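You operate a simulated robot arm through the tools that you are given. There is no shell and no other tool.

The job below is to be done with a simulated two-armed robot. You get a single attempt, and the scene is never put back.

Task
Run the clay box back, pin it, unload and switch off.
Fine: in that order: the bath all the way home, both pins pushed in, the yellow handle to HOLD, the black switch off.

Only the result counts: the job must be done as asked and must still hold three seconds after the hand-in. Knocking over, shifting, dropping, spilling or breaking anything else fails it.

Robot
Two 7-joint arms with fingered hands on one trunk that stands fixed in place. Base frame: the origin is at the foot of the trunk, x ahead of it, y to its left, z up; the work surface is at about z = 940. Readings come in mm, degrees, newtons and seconds.
The left shoulder is at [47, 125, 1249], the right one opposite. With the tool pointing down near the work surface each hand reaches from about 420 to 780 mm from the base axis, measured 20 degrees to its own side. Payload 3.6 kg a hand.
The tool frame of a hand sits at the grasp point between the pads (the TCP): z along the fingers, y along the line on which they close. The tips reach 30 mm beyond it. The gripper opens to 104 mm; its body begins 35 mm behind the TCP. The gripper is a hand of 4 fingers: y runs from the thumb to the fingers, the wrist lies at [-15, -104, -178] in the tool frame, and closing takes about 1.5 s.
Orientation is that of the tool frame in the base frame, as a unit quaternion [w, x, y, z]. With the fingers straight down and the wrist toward the robot, the tool's x, y and z point along [0, 1, 0], [1, 0, 0] and [0, 0, -1] of the base frame.

Tools
- The arms move only by the tool drive_tool. It takes "left_rows", "right_rows" or both (then of equal length, played together; a hand with none holds still); each is text: rows parted by semicolons, each of 6 numbers parted by spaces: the shift along the tool's x, y, z in mm, then the turn, a rotation vector about the tool's x, y, z in degrees. In form: x y z ax ay az; .... A call has 1 to 20 rows; each row shifts and turns the commanded pose from where the row before left it, along the tool's axes as they then stand. "left_claw" and "right_claw" are, for a hand that has rows, the gripper command, from -1 (shut) to 1 (fully open), values between in proportion, set as the call begins (left out, the last holds). A row lasts 0.2 s, in which the tool goes at most 50 mm and 8.6 degrees; a call with a longer step from one row to the next is refused whole, and so is a gripper value outside its range. Where a pose cannot be reached the arm comes as near as it can. A force on the tool above 50 N (or 10 N above the force at the start of the call, whichever is more), or a blocked arm, ends the call early, and 0.2 s more pass. The fingers move at their own pace (about 72 mm/s each) and stop on an object; they squeeze with about 27 N. The grip force told is the motor's: it shows also when the fingers shut on nothing. Time passes only in rows, and 0.2 s behind the last, so rows that do not move let the fingers close. The reply holds the time, the measured pose of the TCP, the force on the tool along the base axes, the opening and the grip force, in the units named above and with some noise, with the torque about the TCP (base axes, N m) and any sound that the robot's microphone picked up.
- Cameras (640 x 400 px; columns grow to the right, rows downward): "scene" is now at [148, -14.9, 1394.1]; the picture's right is [-0.17, -0.98, 0.00], its down [-0.49, 0.09, -0.86] and it looks along [0.85, -0.15, -0.50] (base axes); focal length 214 px, centre (320, 200). "left" rides on the left gripper at [-61, -92, -130] in its tool frame; the picture's right is [-0.81, -0.27, 0.52], its down [0.53, -0.71, 0.45] and it looks along [0.24, 0.64, 0.72] (tool axes); focal length 275 px, centre (320, 200). "right" rides on the right gripper at [61, -92, -130] in its tool frame; the picture's right is [-0.81, 0.27, -0.52], its down [-0.53, -0.71, 0.46] and it looks along [-0.24, 0.64, 0.72] (tool axes); focal length 275 px, centre (320, 200). There is no depth. A picture from a camera that has moved, and an enlarged one, comes with that camera's place and axes in the base frame and with its lens.
- grab_frame(camera): a new picture of that camera. It takes no simulated time.
- lift_body(by): moves the trunk up (or, below 0, down) by that many mm; the arms and the scene camera ride with it, the base frame stays. It gives what a move gives, with no picture.
- set_fingers(index, middle, ring, thumb_bend, thumb_turn, hand): sets how far each is bent, from 0 (flat) to 1 (curled in); at 0.3 the hand is open as for a grip, at 0.7 the pads meet at the TCP. One left out holds its place. A second passes; each finger stops where it meets its share of the squeeze, and holds until it gets a number again. A gripper value or a shape takes the hand back. It gives what a move gives, with no picture; readings hold the bend of each and the force on the fingers (four entries, about 0 where the hand has none), thumb and palm. thumb_turn goes from beside the hand (0) to across from the fingers (1), as for a grip.
- hand_shape(shape, hand): the hand has 4 fingers and takes this shape, open, in about a second: jaw (thumb against the fingers, like two jaws); tri (thumb and two fingers); tip (a fingertip pinch); poke (one finger out to press); point (the index stretched); flat (the hand flat); cup (the hand cupped); fist (a fist). The gripper value then closes the fingers along that shape, each until it touches; the sizes above hold for jaw. It gives what a move gives, with no picture.
- pan_tilt(pan, tilt): turns the head with the scene camera to pan (to the left, within 80 degrees either way) and tilt (down, from -29 to 69), counted from straight ahead of the robot (the tilt from the chest, where the trunk bows). It gives what a move gives.
- close_up(camera, box): a new picture of the part [left, top, right, bottom] of that camera's present view, enlarged. It takes no simulated time.
- hand_in(): hands the job in; it is judged then, once.

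Nothing tells you positions but the pictures and the camera data. Unless the task says otherwise, let go and move clear before handing in.

The tools are called after "Request:" as name(argument=value, ...) on one line, values as JSON. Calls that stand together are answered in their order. drive_tool: Moves the arms, as the interface text tells. Its arguments: {"type":"object","properties":{"left_rows":{"type":"string"},"left_claw":{"type":"number"},"right_rows":{"type":"string"},"right_claw":{"type":"number"}},"required":[]} The other tools are called the same way: lift_body (by) moves the trunk up or down; hand_shape (shape, hand) gives the hand a shape; set_fingers (index, middle, ring, thumb_bend, thumb_turn, hand) moves the fingers one by one; pan_tilt (pan, tilt) turns the head that bears the scene camera; grab_frame (camera) takes a picture; close_up (camera, box) takes an enlarged picture of a part of a camera's view; hand_in () hands the job in.

At the start:

```text
clock: 0.0
left_tcp_pos: [416.5, 44.4, 1492.7]
left_ee_rot: [0.001, 0.708, 0.707, -0.001]
left_wrist_force: [1.0, -0.7, 0.4]
left_torque: [0.01, -0.03, 0.0]
left_finger_gap: 104.0
left_grasp_force: 0.1
left_shape: jaw
left_bend: [0.3, 0.3, 0.3, 0.3, 0.98]
left_finger forces: [0.1, 0.0, 0.1, 0.1, 0.1, 0.0]
right_tcp_pos: [383.2, -297.0, 1445.3]
right_ee_rot: [0.0, 0.707, 0.707, 0.0]
right_wrist_force: [-0.7, 0.3, 0.3]
right_torque: [0.03, 0.0, -0.02]
right_finger_gap: 103.4
right_grasp_force: 0.1
right_shape: jaw
right_bend: [0.3, 0.3, 0.3, 0.3, 0.98]
right_finger forces: [0.0, 0.0, 0.1, 0.0, 0.1, 0.0]
trunk travel left (down, up): [-475.0, 61.0]
head pan, tilt (commanded): [-10.0, 30.1]
```

scene: 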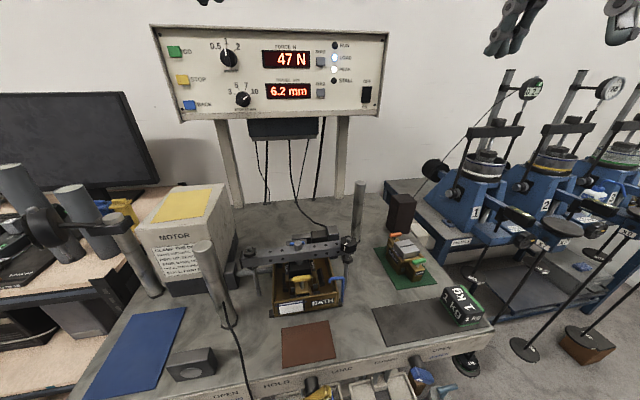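
right: 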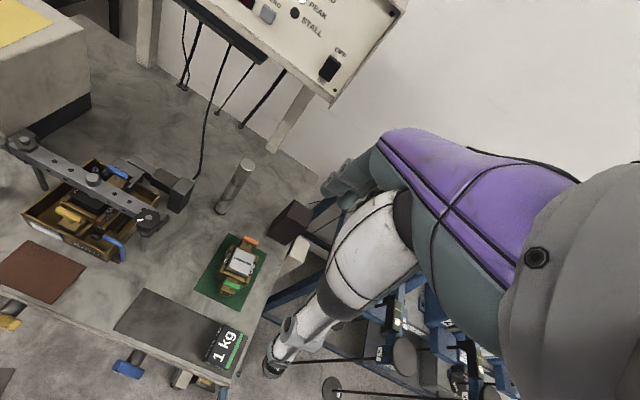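
left: 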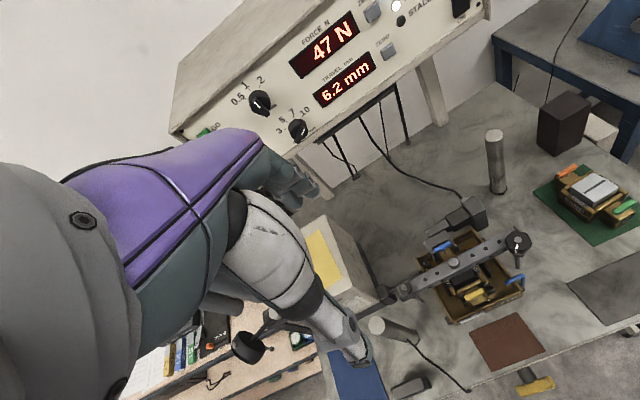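

I see a shear-test bench: a control panel with GO/STOP/BACK buttons, a bath with a shear box in the middle, and coloured handles along the front edge. I'll look closer before moving anything.

Request:
close_up(camera="scene", box=[140, 20, 400, 182])

Request:
close_up(camera="scene", box=[230, 220, 390, 320])

Request:
close_up(camera="scene", box=[180, 300, 500, 400])

Request:
close_up(camera="left", box=[360, 180, 600, 330])

Request:
close_up(camera="right", box=[0, 120, 240, 270])

```text
2.46 times, centred on (270, 101) of scene
camera zoom: at [148.0, -14.9, 1394.1], right [-0.17, -0.98, 0.0], down [-0.49, 0.09, -0.86], along [0.85, -0.15, -0.5], focal length 528 px, centre (443, 444)
```

zoom: 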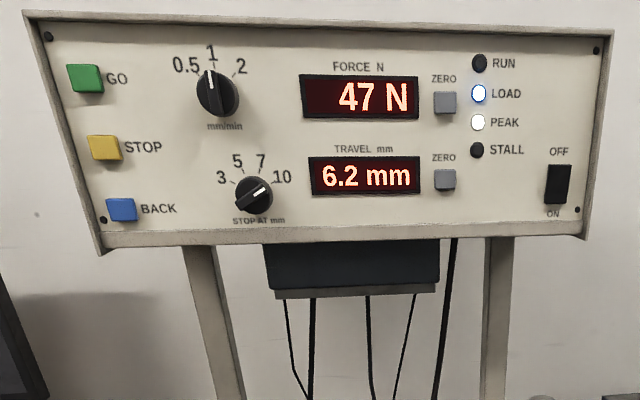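

```text
4.00 times, centred on (310, 270) of scene
camera zoom: at [148.0, -14.9, 1394.1], right [-0.17, -0.98, 0.0], down [-0.49, 0.09, -0.86], along [0.85, -0.15, -0.5], focal length 858 px, centre (360, -80)
```

zoom: 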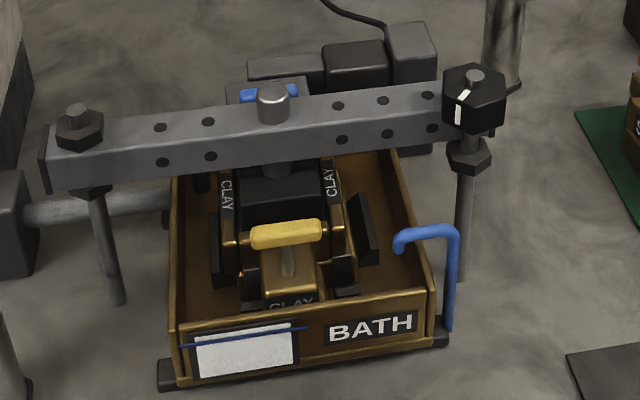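

```text
2.00 times, centred on (340, 350) of scene
camera zoom: at [148.0, -14.9, 1394.1], right [-0.17, -0.98, 0.0], down [-0.49, 0.09, -0.86], along [0.85, -0.15, -0.5], focal length 429 px, centre (280, -100)
```

zoom: 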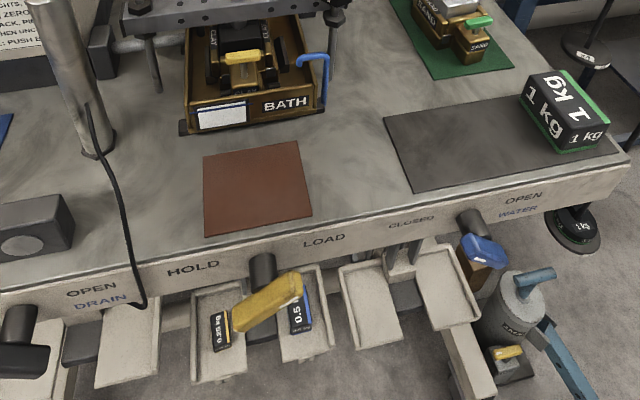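

```text
2.67 times, centred on (480, 255) of left
camera zoom: at [326.3, -17.1, 1621.9], right [-0.27, -0.81, -0.52], down [-0.71, 0.53, -0.46], along [0.64, 0.24, -0.72], focal length 734 px, centre (-107, 53)
```

zoom: 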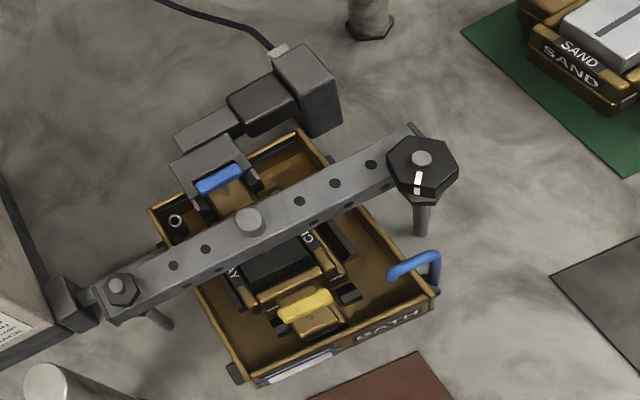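

```text
2.67 times, centred on (120, 195) of right
camera zoom: at [292.3, -234.3, 1575.2], right [0.27, -0.81, 0.52], down [-0.71, -0.53, -0.46], along [0.64, -0.24, -0.72], focal length 734 px, centre (853, 213)
```

zoom: 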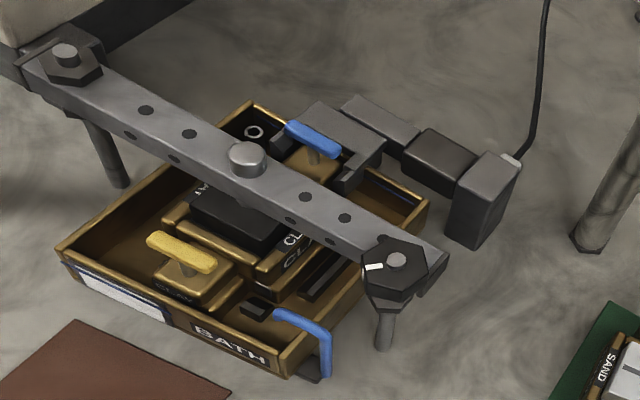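

There's a notice on the motor housing that seems to hold instructions. I'll read it and the rest of the bench, then look around with the head.

Request:
close_up(camera="scene", box=[130, 180, 250, 300])

Request:
close_up(camera="scene", box=[370, 220, 450, 290])

Request:
close_up(camera="scene", box=[340, 170, 420, 260])

Request:
pan_tilt(pan=-5, tilt=55)

Request:
grab_frame(camera="scene")

```text
3.33 times, centred on (190, 240) of scene
camera zoom: at [148.0, -14.9, 1394.1], right [-0.17, -0.98, 0.0], down [-0.49, 0.09, -0.86], along [0.85, -0.15, -0.5], focal length 715 px, centre (753, 67)
```

zoom: 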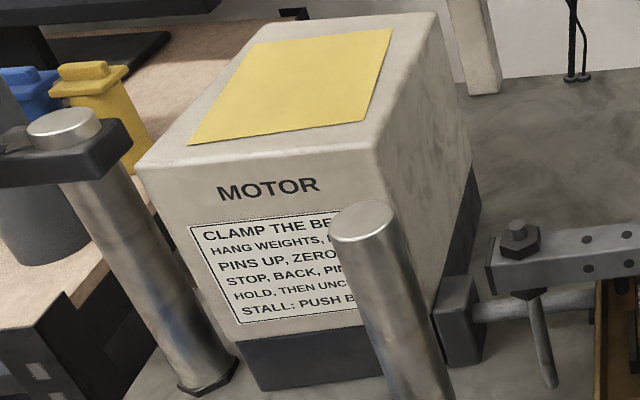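

```text
5.71 times, centred on (410, 255) of scene
camera zoom: at [148.0, -14.9, 1394.1], right [-0.17, -0.98, 0.0], down [-0.49, 0.09, -0.86], along [0.85, -0.15, -0.5], focal length 1226 px, centre (-194, -114)
```

zoom: 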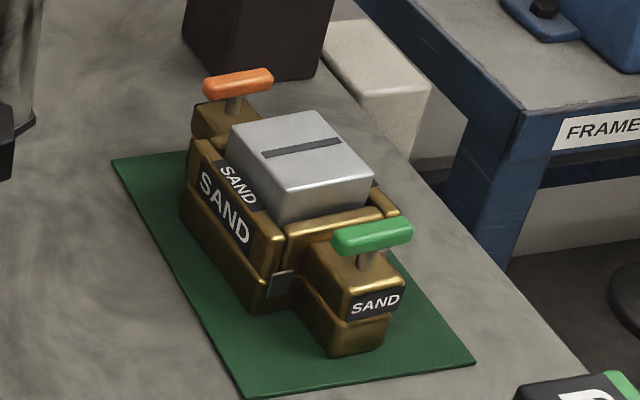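

```text
4.44 times, centred on (380, 215) of scene
camera zoom: at [148.0, -14.9, 1394.1], right [-0.17, -0.98, 0.0], down [-0.49, 0.09, -0.86], along [0.85, -0.15, -0.5], focal length 953 px, centre (53, 133)
```

zoom: 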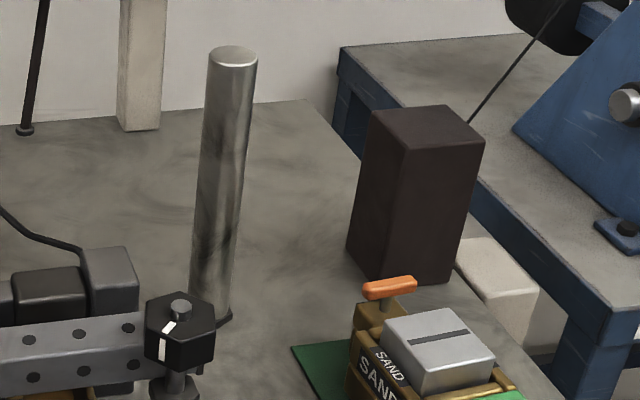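

```text
clock: 0.9
left_tcp_pos: [418.2, 44.4, 1492.6]
left_ee_rot: [0.001, 0.707, 0.707, 0.0]
left_wrist_force: [-0.5, 0.6, -0.5]
left_torque: [0.01, -0.01, 0.03]
left_finger_gap: 103.4
left_grasp_force: 0.0
left_shape: jaw
left_bend: [0.3, 0.3, 0.3, 0.3, 0.98]
left_finger forces: [0.0, 0.0, 0.1, 0.0, 0.0, 0.0]
right_tcp_pos: [382.9, -296.0, 1445.2]
right_ee_rot: [0.0, 0.707, 0.707, 0.0]
right_wrist_force: [-1.1, -0.1, -0.3]
right_torque: [-0.01, 0.0, 0.01]
right_finger_gap: 103.7
right_grasp_force: 0.0
right_shape: jaw
right_bend: [0.3, 0.3, 0.3, 0.3, 0.98]
right_finger forces: [0.0, 0.0, 0.0, 0.0, 0.0, 0.1]
trunk travel left (down, up): [-475.0, 61.0]
head pan, tilt (commanded): [-5.0, 55.0]
```

```text
taken
camera scene: at [130.8, -5.6, 1358.3], right [-0.09, -1.0, 0.0], down [-0.82, 0.07, -0.57], along [0.57, -0.05, -0.82], focal length 214 px, centre (320, 200)
```

scene: 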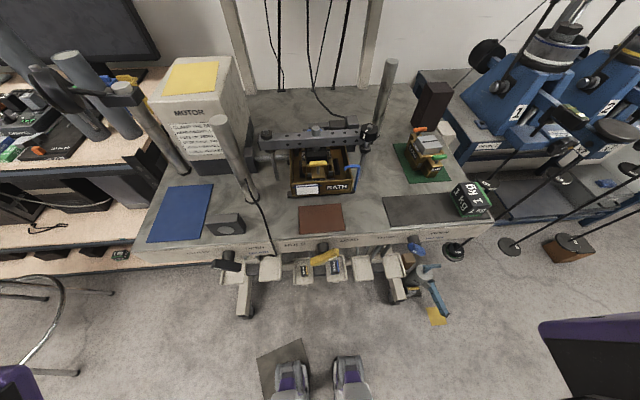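

The bench front edge, with the yellow HOLD/LOAD handle, is close to the robot. I'll zoom in on the handle, the beam and the bath from this steeper view.

Request:
close_up(camera="scene", box=[210, 225, 450, 315])

Request:
close_up(camera="scene", box=[250, 110, 390, 210])

Request:
close_up(camera="scene", box=[280, 235, 360, 285])

Request:
pan_tilt(pan=0, tilt=69)

Request:
grab_frame(camera="scene")

Request:
close_up(camera="scene", box=[240, 150, 440, 275])

```text
2.67 times, centred on (330, 270) of scene
camera zoom: at [130.8, -5.6, 1358.3], right [-0.09, -1.0, 0.0], down [-0.82, 0.07, -0.57], along [0.57, -0.05, -0.82], focal length 572 px, centre (293, 13)
```

zoom: 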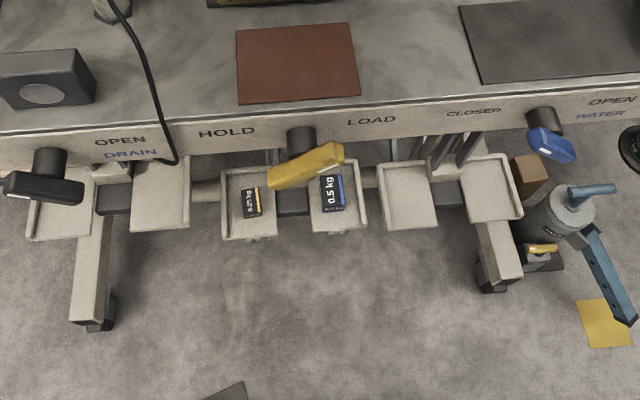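

```text
4.00 times, centred on (320, 160) of scene
camera zoom: at [130.8, -5.6, 1358.3], right [-0.09, -1.0, 0.0], down [-0.82, 0.07, -0.57], along [0.57, -0.05, -0.82], focal length 858 px, centre (320, 360)
```

zoom: 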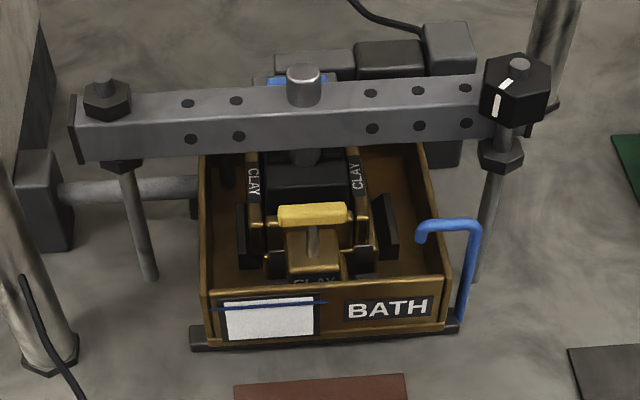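

```text
8.00 times, centred on (320, 260) of scene
camera zoom: at [130.8, -5.6, 1358.3], right [-0.09, -1.0, 0.0], down [-0.82, 0.07, -0.57], along [0.57, -0.05, -0.82], focal length 1716 px, centre (320, -280)
```

zoom: 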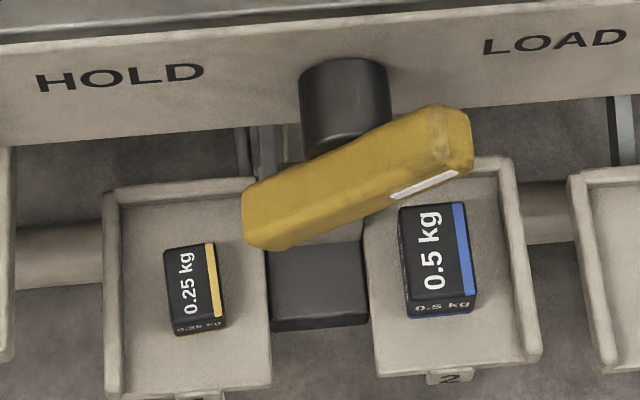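

```text
clock: 1.6
left_tcp_pos: [416.9, 44.5, 1493.2]
left_ee_rot: [0.001, 0.707, 0.707, -0.001]
left_wrist_force: [0.8, 0.8, -0.2]
left_torque: [0.03, 0.0, 0.02]
left_finger_gap: 103.4
left_grasp_force: 0.1
left_shape: jaw
left_bend: [0.3, 0.3, 0.3, 0.3, 0.98]
left_finger forces: [0.0, 0.1, 0.0, 0.0, 0.0, 0.0]
right_tcp_pos: [383.6, -297.4, 1445.3]
right_ee_rot: [0.0, 0.707, 0.707, 0.0]
right_wrist_force: [0.2, -0.4, 0.4]
right_torque: [-0.01, 0.02, 0.04]
right_finger_gap: 103.6
right_grasp_force: 0.0
right_shape: jaw
right_bend: [0.3, 0.3, 0.3, 0.3, 0.98]
right_finger forces: [0.0, 0.0, 0.0, 0.0, 0.0, 0.0]
trunk travel left (down, up): [-475.0, 61.0]
head pan, tilt (commanded): [0.0, 68.8]
```

```text
taken
camera scene: at [114.9, 0.6, 1342.9], right [0.0, -1.0, 0.0], down [-0.93, 0.0, -0.36], along [0.36, 0.0, -0.93], focal length 214 px, centre (320, 200)
```

scene: 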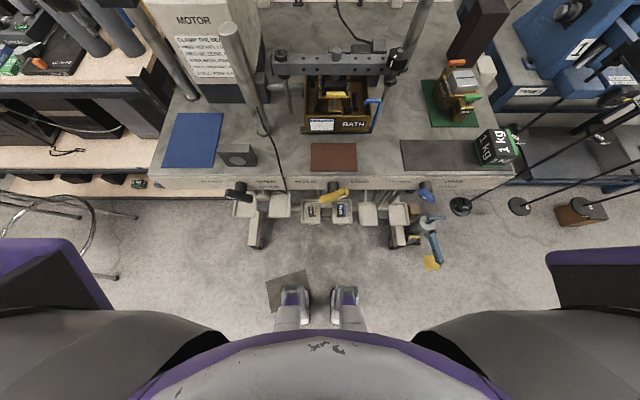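

```text
3.20 times, centred on (340, 212) of scene
camera zoom: at [114.9, 0.6, 1342.9], right [0.0, -1.0, 0.0], down [-0.93, 0.0, -0.36], along [0.36, 0.0, -0.93], focal length 686 px, centre (256, 160)
```

zoom: 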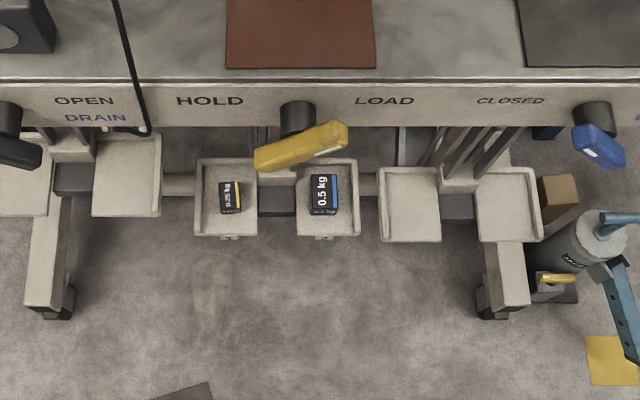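

My estimates so far, in mm:
- Panel face: x ≈ 745.
- BACK button: (745, 194, 1335).
- Black switch: (747, −247, 1351).
- Yellow T-pin top: (449, −30, 1037).
- Blue T-pin top: (547, −31, 1047), behind the beam.
- Yellow handle hub: (298, −30, 895).

Next I'll shape both hands for pressing and see where the fingertip ends up.

Request:
hand_shape(shape="poke", hand="left")

Request:
hand_shape(shape="poke", hand="right")

Request:
pan_tilt(pan=0, tilt=30)

Request:
grab_frame(camera="left")

Request:
grab_frame(camera="right")

Request:
grab_frame(camera="scene")

```text
clock: 2.5
left_tcp_pos: [416.7, 46.0, 1492.2]
left_ee_rot: [0.0, 0.708, 0.707, 0.0]
left_wrist_force: [-0.2, -0.5, -0.2]
left_torque: [0.02, -0.01, -0.02]
left_finger_gap: 0.0
left_grasp_force: 0.1
left_shape: poke
left_bend: [0.7, 0.7, 0.99, 1.0, 1.0]
left_finger forces: [0.0, 0.1, 0.1, 0.0, 0.1, 0.0]
right_tcp_pos: [383.7, -297.0, 1444.5]
right_ee_rot: [0.0, 0.707, 0.707, 0.0]
right_wrist_force: [-0.9, 0.1, -0.5]
right_torque: [-0.04, -0.01, 0.02]
right_finger_gap: 103.7
right_grasp_force: 0.1
right_shape: jaw
right_bend: [0.3, 0.3, 0.3, 0.3, 0.98]
right_finger forces: [0.1, 0.1, 0.0, 0.0, 0.0, 0.0]
trunk travel left (down, up): [-475.0, 61.0]
head pan, tilt (commanded): [0.0, 68.8]
```

```text
clock: 3.5
left_tcp_pos: [417.4, 45.6, 1492.4]
left_ee_rot: [0.001, 0.707, 0.707, 0.0]
left_wrist_force: [-0.4, -1.0, -0.5]
left_torque: [-0.02, 0.03, 0.02]
left_finger_gap: 0.3
left_grasp_force: 0.0
left_shape: poke
left_bend: [0.7, 0.7, 0.99, 1.0, 1.0]
left_finger forces: [0.1, 0.1, 0.1, 0.0, 0.0, 0.1]
right_tcp_pos: [382.9, -297.3, 1445.0]
right_ee_rot: [0.0, 0.707, 0.707, 0.0]
right_wrist_force: [0.1, -0.3, -0.7]
right_torque: [-0.04, -0.02, -0.02]
right_finger_gap: 0.0
right_grasp_force: 0.0
right_shape: poke
right_bend: [0.7, 0.7, 0.99, 1.0, 1.0]
right_finger forces: [0.1, 0.0, 0.1, 0.0, 0.0, 0.0]
trunk travel left (down, up): [-475.0, 61.0]
head pan, tilt (commanded): [0.0, 68.8]
```

```text
clock: 4.5
left_tcp_pos: [417.6, 45.1, 1492.2]
left_ee_rot: [0.001, 0.707, 0.707, 0.0]
left_wrist_force: [0.0, 0.1, 0.9]
left_torque: [0.01, 0.02, 0.02]
left_finger_gap: 0.1
left_grasp_force: 0.1
left_shape: poke
left_bend: [0.7, 0.7, 0.99, 1.0, 1.0]
left_finger forces: [0.0, 0.1, 0.0, 0.1, 0.0, 0.0]
right_tcp_pos: [383.6, -296.9, 1444.9]
right_ee_rot: [0.0, 0.707, 0.707, 0.0]
right_wrist_force: [-0.8, 0.1, 0.6]
right_torque: [0.0, -0.06, 0.02]
right_finger_gap: 0.1
right_grasp_force: 0.1
right_shape: poke
right_bend: [0.7, 0.7, 0.99, 1.0, 1.0]
right_finger forces: [0.0, 0.1, 0.0, 0.0, 0.1, 0.0]
trunk travel left (down, up): [-475.0, 61.0]
head pan, tilt (commanded): [0.0, 30.0]
```

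```text
taken
camera left: at [326.4, -17.1, 1621.9], right [-0.27, -0.81, -0.52], down [-0.71, 0.53, -0.46], along [0.64, 0.24, -0.72], focal length 275 px, centre (320, 200)
```

left: 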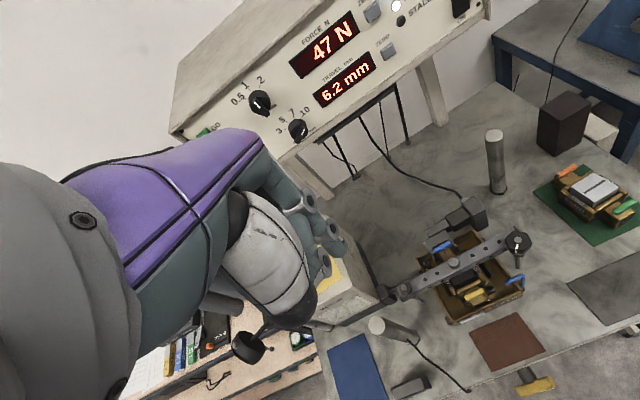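

```text
taken
camera right: at [292.3, -234.3, 1575.2], right [0.27, -0.81, 0.52], down [-0.71, -0.53, -0.46], along [0.64, -0.24, -0.72], focal length 275 px, centre (320, 200)
```

right: 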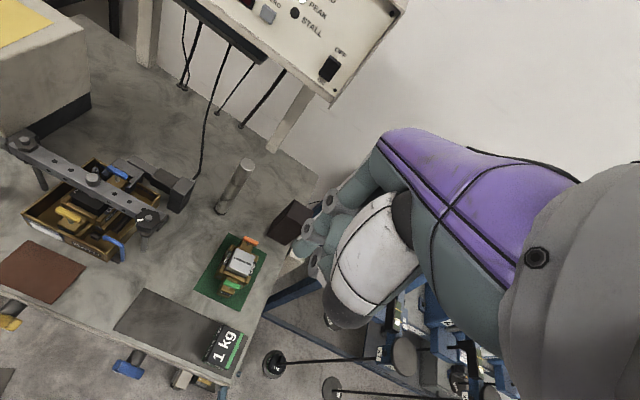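

```text
taken
camera scene: at [149.4, 0.7, 1394.2], right [0.0, -1.0, 0.0], down [-0.5, 0.0, -0.87], along [0.87, 0.0, -0.5], focal length 214 px, centre (320, 200)
```

scene: 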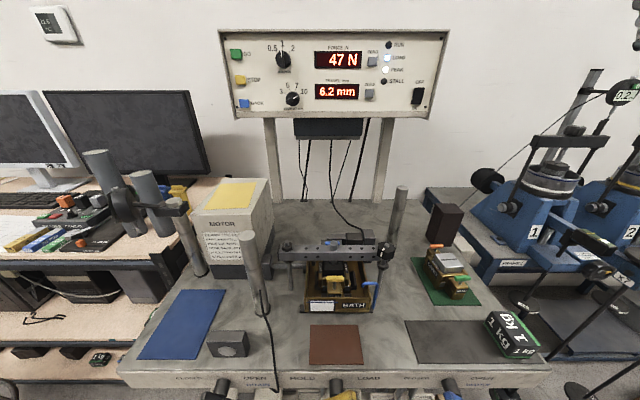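

Now I'll zoom in on each hand to see what poke looks like.

Request:
close_up(camera="left", box=[200, 120, 400, 345])

Request:
close_up(camera="right", box=[260, 120, 460, 345])

Request:
hand_shape(shape="point", hand="left")

Request:
close_up(camera="left", box=[200, 120, 400, 345])

```text
1.78 times, centred on (300, 232) of left
camera zoom: at [326.4, -17.1, 1621.9], right [-0.27, -0.81, -0.52], down [-0.71, 0.53, -0.46], along [0.64, 0.24, -0.72], focal length 489 px, centre (356, 142)
```

zoom: 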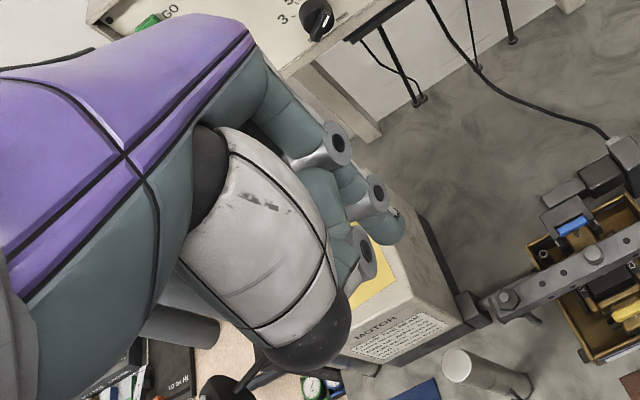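

```text
1.78 times, centred on (360, 232) of right
camera zoom: at [292.3, -234.3, 1575.2], right [0.27, -0.81, 0.52], down [-0.71, -0.53, -0.46], along [0.64, -0.24, -0.72], focal length 489 px, centre (249, 142)
```

zoom: 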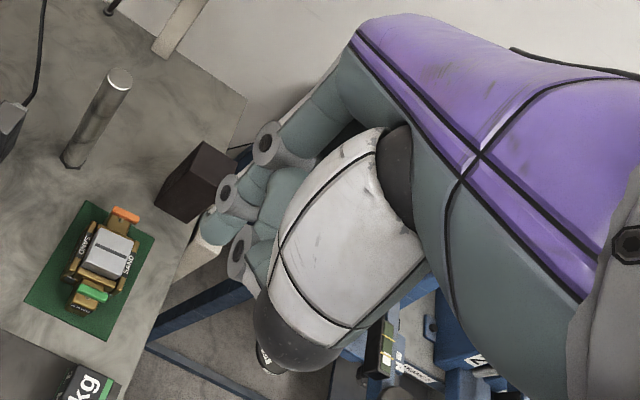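

```text
clock: 5.4
left_tcp_pos: [419.0, 45.2, 1493.7]
left_ee_rot: [0.0, 0.707, 0.707, -0.001]
left_wrist_force: [-0.4, 0.3, -0.3]
left_torque: [-0.02, -0.02, 0.02]
left_finger_gap: 0.2
left_grasp_force: 0.2
left_shape: point
left_bend: [0.2, 1.0, 1.0, 0.98, 0.88]
left_finger forces: [0.0, 0.0, 0.1, 0.0, 0.0, 0.1]
right_tcp_pos: [382.8, -295.5, 1445.4]
right_ee_rot: [0.001, 0.708, 0.706, -0.001]
right_wrist_force: [0.0, 0.9, 1.3]
right_torque: [-0.01, 0.01, 0.0]
right_finger_gap: 0.0
right_grasp_force: 0.0
right_shape: poke
right_bend: [0.7, 0.7, 0.99, 1.0, 1.0]
right_finger forces: [0.0, 0.0, 0.1, 0.0, 0.1, 0.0]
trunk travel left (down, up): [-475.0, 61.0]
head pan, tilt (commanded): [0.0, 30.0]
```

```text
1.78 times, centred on (300, 232) of left
camera zoom: at [326.3, -17.1, 1621.9], right [-0.27, -0.81, -0.52], down [-0.71, 0.53, -0.46], along [0.64, 0.24, -0.72], focal length 489 px, centre (356, 142)
```

zoom: 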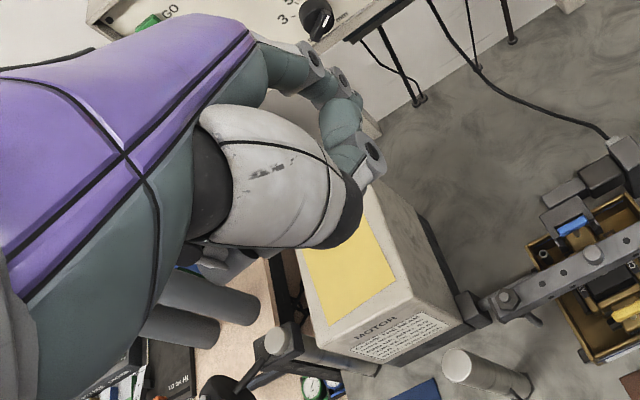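

I need to see the hands from another viewpoint, so I'll tilt the head up.

Request:
pan_tilt(pan=0, tilt=-10)

Request:
grab_frame(camera="scene")

```text
clock: 6.5
left_tcp_pos: [418.7, 46.0, 1492.1]
left_ee_rot: [0.001, 0.707, 0.707, -0.001]
left_wrist_force: [0.1, 0.0, 0.3]
left_torque: [0.01, 0.02, -0.01]
left_finger_gap: 0.0
left_grasp_force: 0.0
left_shape: point
left_bend: [0.2, 1.0, 1.0, 0.98, 0.88]
left_finger forces: [0.0, 0.0, 0.0, 0.0, 0.0, 0.0]
right_tcp_pos: [385.0, -296.3, 1444.2]
right_ee_rot: [0.0, 0.707, 0.707, -0.001]
right_wrist_force: [0.6, 0.8, -0.9]
right_torque: [-0.01, -0.01, 0.03]
right_finger_gap: 0.0
right_grasp_force: 0.0
right_shape: poke
right_bend: [0.7, 0.7, 0.99, 1.0, 1.0]
right_finger forces: [0.1, 0.0, 0.0, 0.0, 0.0, 0.0]
trunk travel left (down, up): [-475.0, 61.0]
head pan, tilt (commanded): [0.0, -10.0]
```

```text
taken
camera scene: at [143.3, 0.7, 1457.8], right [0.0, -1.0, 0.0], down [0.17, 0.0, -0.98], along [0.98, 0.0, 0.17], focal length 214 px, centre (320, 200)
```

scene: 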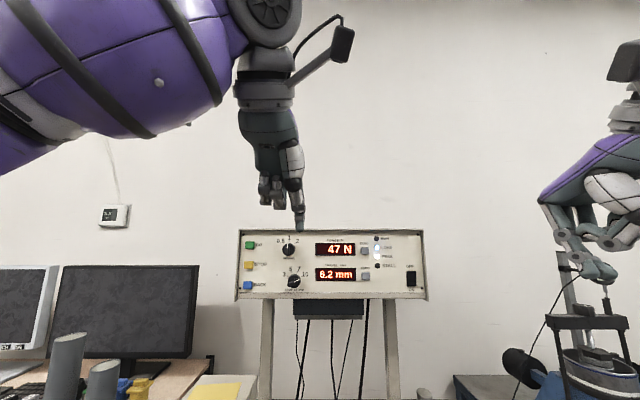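

Request:
close_up(camera="scene", box=[220, 60, 340, 240])

Request:
close_up(camera="scene", box=[520, 110, 640, 290])

Request:
close_up(camera="scene", box=[225, 220, 435, 350])

```text
2.22 times, centred on (280, 150) of scene
camera zoom: at [143.3, 0.7, 1457.8], right [0.0, -1.0, 0.0], down [0.17, 0.0, -0.98], along [0.98, 0.0, 0.17], focal length 477 px, centre (409, 311)
```

zoom: 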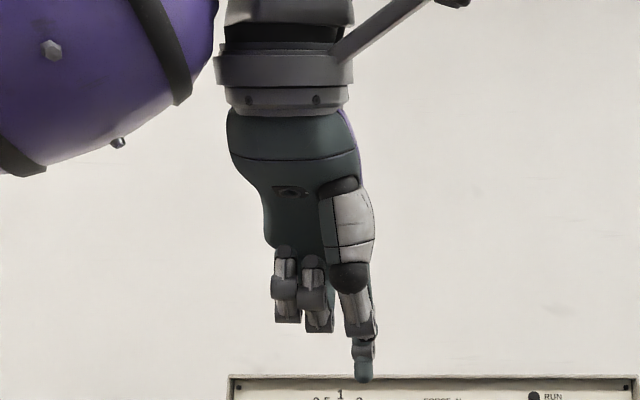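

```text
2.22 times, centred on (580, 200) of scene
camera zoom: at [143.3, 0.7, 1457.8], right [0.0, -1.0, 0.0], down [0.17, 0.0, -0.98], along [0.98, 0.0, 0.17], focal length 477 px, centre (-258, 200)
```

zoom: 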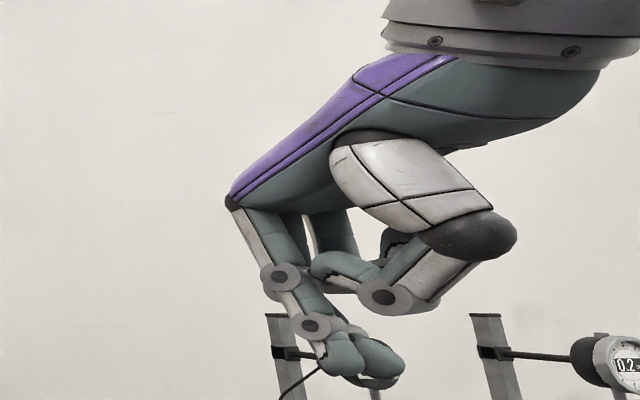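

```text
3.05 times, centred on (330, 285) of scene
camera zoom: at [143.3, 0.7, 1457.8], right [0.0, -1.0, 0.0], down [0.17, 0.0, -0.98], along [0.98, 0.0, 0.17], focal length 654 px, centre (290, -59)
```

zoom: 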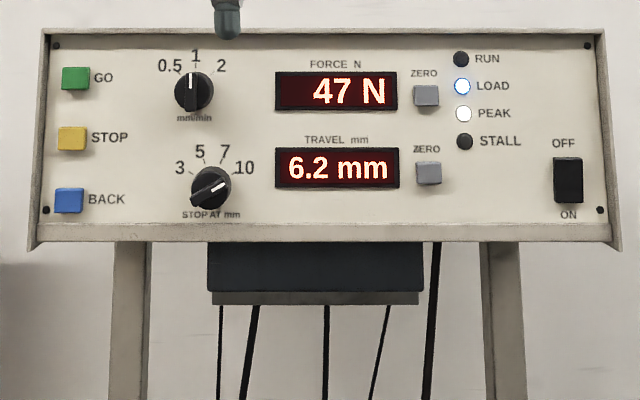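

Request:
close_up(camera="left", box=[270, 125, 350, 225])

Request:
close_up(camera="scene", box=[260, 140, 320, 235])

```text
4.00 times, centred on (310, 175) of left
camera zoom: at [326.4, -17.1, 1621.9], right [-0.27, -0.81, -0.52], down [-0.71, 0.53, -0.46], along [0.64, 0.24, -0.72], focal length 1101 px, centre (360, 300)
```

zoom: 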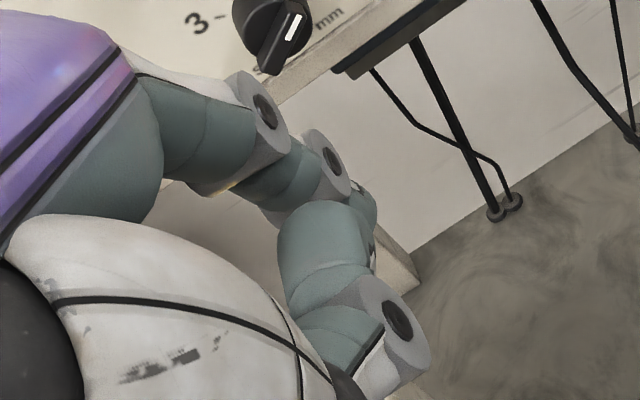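

```text
4.21 times, centred on (290, 188) of scene
camera zoom: at [143.3, 0.7, 1457.8], right [0.0, -1.0, 0.0], down [0.17, 0.0, -0.98], along [0.98, 0.0, 0.17], focal length 903 px, centre (446, 253)
```

zoom: 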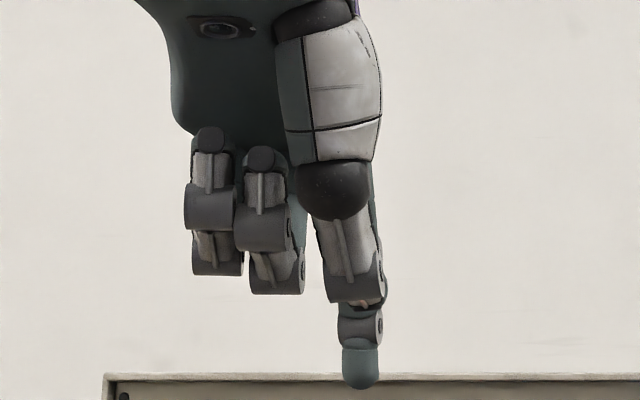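

In point shape the stretched left index tip sits at roughly tool (−17, 59, 24). I'll bring the left hand to the left in front of the panel and turn it to point forward at the BACK button.

Request:
drive_tool(left_rows="33.2 24.4 14.6 0 0 0;33.2 24.4 14.6 0 0 0;33.2 24.4 14.6 0 0 0;33.2 24.4 14.6 0 0 0;33.2 24.4 14.6 0 0 0;0 0 0 -8.18 0 0;0 0 0 -8.18 0 0;0 0 0 -8.18 0 0;0 0 0 -8.18 0 0;0 0 0 -8.18 0 0;0 0 0 -8.18 0 0;0 0 0 -8.18 0 0;0 0 0 -8.18 0 0;0 0 0 -8.18 0 0;0 0 0 -8.18 0 0;0 0 0 -8.2 0 0")

Request:
pan_tilt(pan=10, tilt=15)

Request:
grab_frame(camera="scene")

Request:
grab_frame(camera="left")

```text
clock: 9.9
left_tcp_pos: [539.2, 213.4, 1415.3]
left_ee_rot: [0.399, 0.605, 0.572, 0.384]
left_wrist_force: [-0.1, -0.1, -0.4]
left_torque: [0.01, 0.02, 0.02]
left_finger_gap: 0.4
left_grasp_force: 0.0
left_shape: point
left_bend: [0.2, 1.0, 1.0, 0.98, 0.88]
left_finger forces: [0.1, 0.0, 0.0, 0.0, 0.1, 0.0]
left hand out of reach, approached as far as the arm can: row 14, 15, 16
right_tcp_pos: [382.6, -297.2, 1445.0]
right_ee_rot: [-0.001, 0.707, 0.707, 0.0]
right_wrist_force: [0.4, 0.1, -0.3]
right_torque: [0.0, -0.01, 0.05]
right_finger_gap: 0.0
right_grasp_force: 0.1
right_shape: poke
right_bend: [0.7, 0.7, 0.99, 1.0, 1.0]
right_finger forces: [0.0, 0.1, 0.0, 0.1, 0.1, 0.0]
trunk travel left (down, up): [-475.0, 61.0]
head pan, tilt (commanded): [0.0, -10.0]
```

```text
clock: 10.8
left_tcp_pos: [539.9, 213.4, 1415.3]
left_ee_rot: [0.399, 0.605, 0.573, 0.384]
left_wrist_force: [-1.0, -0.7, 0.7]
left_torque: [0.01, 0.0, -0.01]
left_finger_gap: 0.0
left_grasp_force: 0.0
left_shape: point
left_bend: [0.2, 1.0, 1.0, 0.98, 0.88]
left_finger forces: [0.0, 0.1, 0.1, 0.0, 0.0, 0.0]
right_tcp_pos: [382.7, -296.9, 1445.4]
right_ee_rot: [0.0, 0.707, 0.707, 0.0]
right_wrist_force: [0.0, -0.3, 1.0]
right_torque: [0.02, 0.01, 0.0]
right_finger_gap: 0.0
right_grasp_force: 0.0
right_shape: poke
right_bend: [0.7, 0.7, 0.99, 1.0, 1.0]
right_finger forces: [0.0, 0.1, 0.0, 0.0, 0.0, 0.1]
trunk travel left (down, up): [-475.0, 61.0]
head pan, tilt (commanded): [10.0, 15.0]
```

```text
taken
camera scene: at [150.8, 16.8, 1418.6], right [0.17, -0.98, 0.0], down [-0.25, -0.04, -0.97], along [0.95, 0.17, -0.26], focal length 214 px, centre (320, 200)
```

scene: 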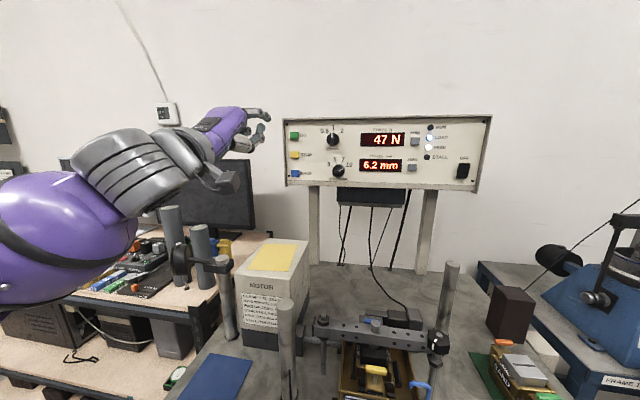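

```text
taken
camera left: at [381.3, 158.6, 1380.2], right [0.33, -0.82, -0.46], down [0.17, 0.53, -0.83], along [0.93, 0.2, 0.31], focal length 275 px, centre (320, 200)
```

left: 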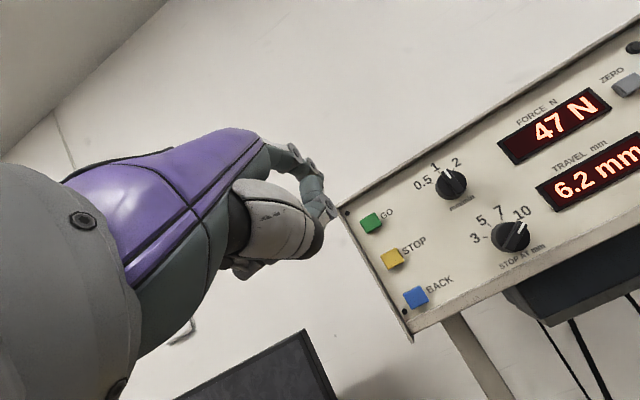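

The hand now points forward and about 23° down, which suits the leaning panel. BACK triangulates to about (730, 191, 1334). I'll check the fingertip position before approaching.

Request:
close_up(camera="scene", box=[190, 80, 350, 200])

Request:
close_up(camera="left", box=[220, 100, 460, 330])

```text
3.33 times, centred on (270, 140) of scene
camera zoom: at [150.8, 16.8, 1418.6], right [0.17, -0.98, 0.0], down [-0.25, -0.04, -0.97], along [0.95, 0.17, -0.26], focal length 715 px, centre (487, 400)
```

zoom: 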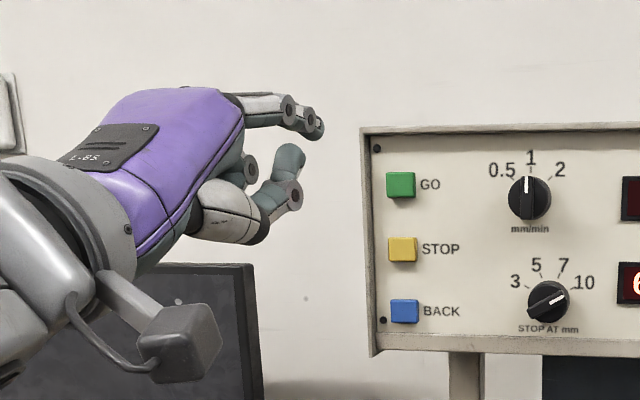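

```text
1.74 times, centred on (340, 215) of left
camera zoom: at [381.3, 158.6, 1380.2], right [0.33, -0.82, -0.46], down [0.17, 0.53, -0.83], along [0.93, 0.2, 0.31], focal length 479 px, centre (285, 174)
```

zoom: 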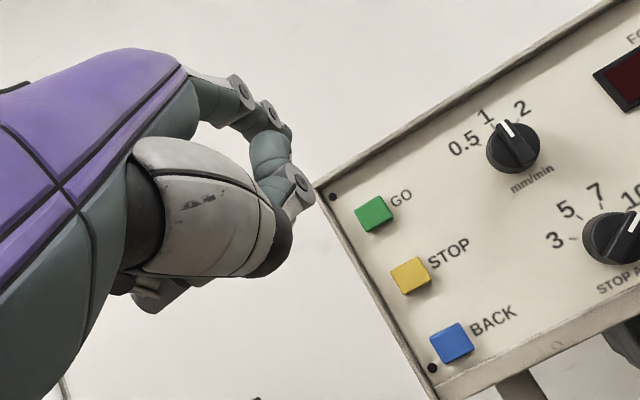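

The thumb sticks out almost as far as the index, so I'll tuck it sideways and straighten the index.

Request:
set_fingers(hand="left", index=0.1, middle=1, ring=1, thumb_bend=0.6, thumb_turn=0)

Request:
close_up(camera="scene", box=[190, 80, 350, 200])

Request:
close_up(camera="left", box=[220, 100, 460, 330])

```text
clock: 11.8
left_tcp_pos: [541.3, 213.5, 1415.6]
left_ee_rot: [0.398, 0.604, 0.574, 0.385]
left_wrist_force: [0.4, -0.1, -0.3]
left_torque: [-0.03, -0.02, 0.02]
left_finger_gap: 114.2
left_grasp_force: 0.1
left_shape: fingers
left_bend: [0.1, 1.0, 1.0, 0.6, 0.0]
left_finger forces: [0.1, 0.1, 0.0, 0.0, 0.0, 0.0]
right_tcp_pos: [383.8, -296.7, 1445.2]
right_ee_rot: [0.0, 0.707, 0.707, 0.0]
right_wrist_force: [-0.3, -0.1, -0.1]
right_torque: [0.01, 0.01, -0.01]
right_finger_gap: 0.2
right_grasp_force: 0.1
right_shape: poke
right_bend: [0.7, 0.7, 0.99, 1.0, 1.0]
right_finger forces: [0.1, 0.0, 0.0, 0.1, 0.0, 0.0]
trunk travel left (down, up): [-475.0, 61.0]
head pan, tilt (commanded): [10.0, 15.0]
```

```text
3.33 times, centred on (270, 140) of scene
camera zoom: at [150.9, 16.9, 1418.5], right [0.17, -0.98, 0.0], down [-0.25, -0.04, -0.97], along [0.95, 0.17, -0.26], focal length 715 px, centre (487, 400)
```

zoom: 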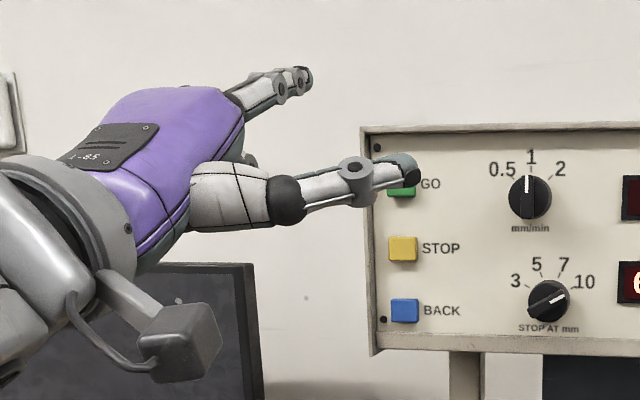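

```text
1.74 times, centred on (340, 215) of left
camera zoom: at [381.4, 158.7, 1380.1], right [0.33, -0.82, -0.46], down [0.17, 0.53, -0.83], along [0.93, 0.2, 0.31], focal length 479 px, centre (285, 174)
```

zoom: 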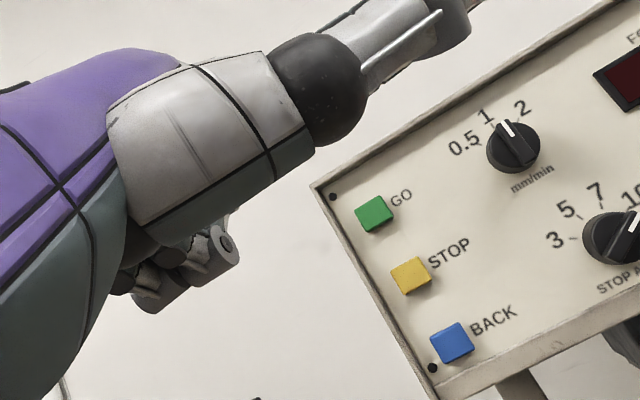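

Turned sideways the thumb gets in the way. The poke shape is more compact, with the fingertips well ahead of the thumb, so I'll go back to it on the left.

Request:
hand_shape(shape="poke", hand="left")

Request:
close_up(camera="scene", box=[190, 80, 350, 200])

Request:
close_up(camera="left", box=[220, 100, 460, 330])

```text
clock: 12.7
left_tcp_pos: [539.8, 212.4, 1414.8]
left_ee_rot: [0.399, 0.605, 0.573, 0.384]
left_wrist_force: [-0.3, -0.5, 0.4]
left_torque: [0.03, 0.0, 0.02]
left_finger_gap: 0.0
left_grasp_force: 0.1
left_shape: poke
left_bend: [0.7, 0.7, 0.99, 1.0, 1.0]
left_finger forces: [0.0, 0.1, 0.0, 0.0, 0.1, 0.1]
right_tcp_pos: [383.3, -296.4, 1445.3]
right_ee_rot: [0.0, 0.707, 0.707, 0.0]
right_wrist_force: [-1.0, -0.1, -0.8]
right_torque: [0.02, 0.02, 0.01]
right_finger_gap: 0.1
right_grasp_force: 0.1
right_shape: poke
right_bend: [0.7, 0.7, 0.99, 1.0, 1.0]
right_finger forces: [0.1, 0.1, 0.0, 0.1, 0.0, 0.0]
trunk travel left (down, up): [-475.0, 61.0]
head pan, tilt (commanded): [10.0, 15.0]
```

```text
3.33 times, centred on (270, 140) of scene
camera zoom: at [151.0, 16.9, 1418.5], right [0.17, -0.98, 0.0], down [-0.25, -0.04, -0.97], along [0.95, 0.17, -0.26], focal length 715 px, centre (487, 400)
```

zoom: 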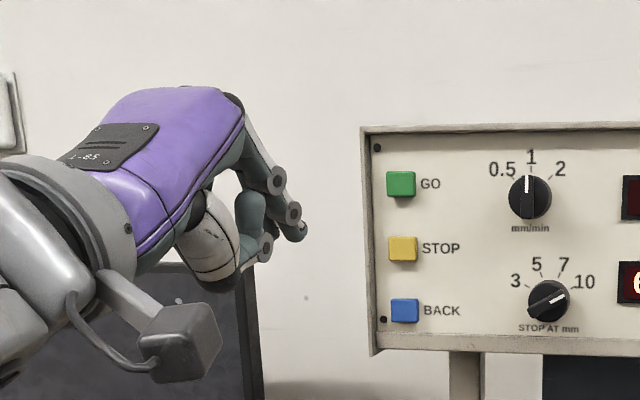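

```text
1.74 times, centred on (340, 215) of left
camera zoom: at [381.4, 158.7, 1380.1], right [0.33, -0.82, -0.46], down [0.17, 0.53, -0.83], along [0.93, 0.2, 0.31], focal length 479 px, centre (285, 174)
```

zoom: 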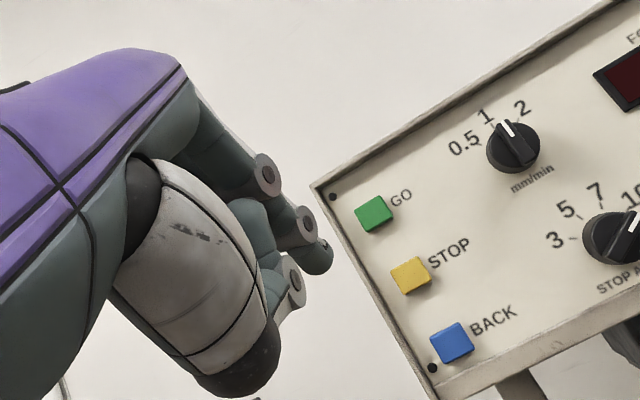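

The poke tip lies at about TCP + 30 mm along the tool axis, with the index about 10 mm to the side. I'll make a small test shift toward BACK to see how the arm follows.

Request:
drive_tool(left_rows="-3 -13 30 0 0 0;-3 -13 30 0 0 0")

```text
clock: 13.3
left_tcp_pos: [546.3, 212.4, 1408.1]
left_ee_rot: [0.398, 0.605, 0.573, 0.383]
left_wrist_force: [0.0, 0.0, -0.3]
left_torque: [-0.03, 0.0, 0.0]
left_finger_gap: 0.2
left_grasp_force: 0.1
left_shape: poke
left_bend: [0.7, 0.7, 0.99, 1.0, 1.0]
left_finger forces: [0.0, 0.0, 0.1, 0.0, 0.1, 0.1]
left hand out of reach, approached as far as the arm can: row 1, 2
right_tcp_pos: [383.8, -295.9, 1446.5]
right_ee_rot: [0.001, 0.707, 0.708, 0.001]
right_wrist_force: [-0.5, 0.9, 0.5]
right_torque: [0.01, -0.05, -0.03]
right_finger_gap: 0.0
right_grasp_force: 0.1
right_shape: poke
right_bend: [0.7, 0.7, 0.99, 1.0, 1.0]
right_finger forces: [0.1, 0.0, 0.0, 0.0, 0.0, 0.1]
trunk travel left (down, up): [-475.0, 61.0]
head pan, tilt (commanded): [10.0, 15.0]
```

The commanded orientation is beyond a joint limit, so I'll turn it back toward the reachable pitch.

Request:
drive_tool(left_rows="0 0 0 8 0 0;0 0 0 8 0 0;0 0 0 8 0 0;0 0 0 0 0 0")

```text
clock: 14.3
left_tcp_pos: [545.6, 213.6, 1407.5]
left_ee_rot: [0.262, 0.675, 0.641, 0.255]
left_wrist_force: [0.7, -0.2, 0.2]
left_torque: [0.02, 0.01, 0.0]
left_finger_gap: 0.0
left_grasp_force: 0.1
left_shape: poke
left_bend: [0.7, 0.7, 0.99, 1.0, 1.0]
left_finger forces: [0.1, 0.1, 0.0, 0.0, 0.0, 0.0]
right_tcp_pos: [384.7, -295.3, 1445.0]
right_ee_rot: [0.0, 0.707, 0.707, 0.001]
right_wrist_force: [0.1, 0.6, -0.7]
right_torque: [0.01, -0.02, 0.01]
right_finger_gap: 0.0
right_grasp_force: 0.0
right_shape: poke
right_bend: [0.7, 0.7, 0.99, 1.0, 1.0]
right_finger forces: [0.0, 0.1, 0.1, 0.0, 0.1, 0.0]
trunk travel left (down, up): [-475.0, 61.0]
head pan, tilt (commanded): [10.0, 15.0]
```

Unreachable commands reset to the measured pose, which is useful to know. I'll move to a pre-press position in front of BACK at this pitch, then tilt up a little.

Request:
drive_tool(left_rows="-1.6 15.2 29.4 0 0 0;-1.6 15.2 29.4 0 0 0;-1.6 15.2 29.4 0 0 0;-1.6 15.2 29.4 0 0 0;0 0 0 -8 0 0;0 0 0 -8 0 0;0 0 0 0 0 0")

Request:
grab_frame(camera="scene")

Request:
grab_frame(camera="left")

```text
clock: 15.9
left_tcp_pos: [670.7, 209.5, 1360.0]
left_ee_rot: [0.355, 0.632, 0.598, 0.343]
left_wrist_force: [0.0, 0.5, -0.4]
left_torque: [0.0, 0.01, 0.01]
left_finger_gap: 0.0
left_grasp_force: 0.0
left_shape: poke
left_bend: [0.7, 0.7, 0.99, 1.0, 1.0]
left_finger forces: [0.0, 0.1, 0.0, 0.0, 0.0, 0.0]
left hand out of reach, approached as far as the arm can: row 6
right_tcp_pos: [382.3, -296.7, 1445.3]
right_ee_rot: [0.0, 0.707, 0.707, -0.001]
right_wrist_force: [0.0, 0.3, -0.6]
right_torque: [-0.05, 0.0, 0.04]
right_finger_gap: 0.0
right_grasp_force: 0.1
right_shape: poke
right_bend: [0.7, 0.7, 0.99, 1.0, 1.0]
right_finger forces: [0.0, 0.0, 0.1, 0.1, 0.1, 0.0]
trunk travel left (down, up): [-475.0, 61.0]
head pan, tilt (commanded): [10.0, 15.0]
```

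```text
taken
camera scene: at [150.4, 16.7, 1418.6], right [0.17, -0.98, 0.0], down [-0.25, -0.04, -0.97], along [0.95, 0.17, -0.26], focal length 214 px, centre (320, 200)
```

scene: 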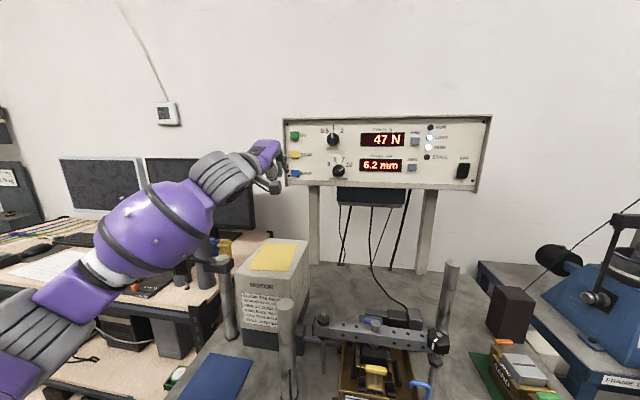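

```text
taken
camera left: at [509.2, 155.5, 1346.9], right [0.26, -0.82, -0.51], down [0.05, 0.54, -0.84], along [0.96, 0.19, 0.18], focal length 275 px, centre (320, 200)
```

left: 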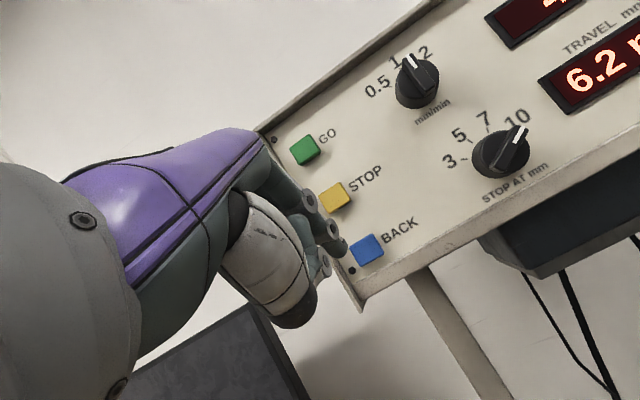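

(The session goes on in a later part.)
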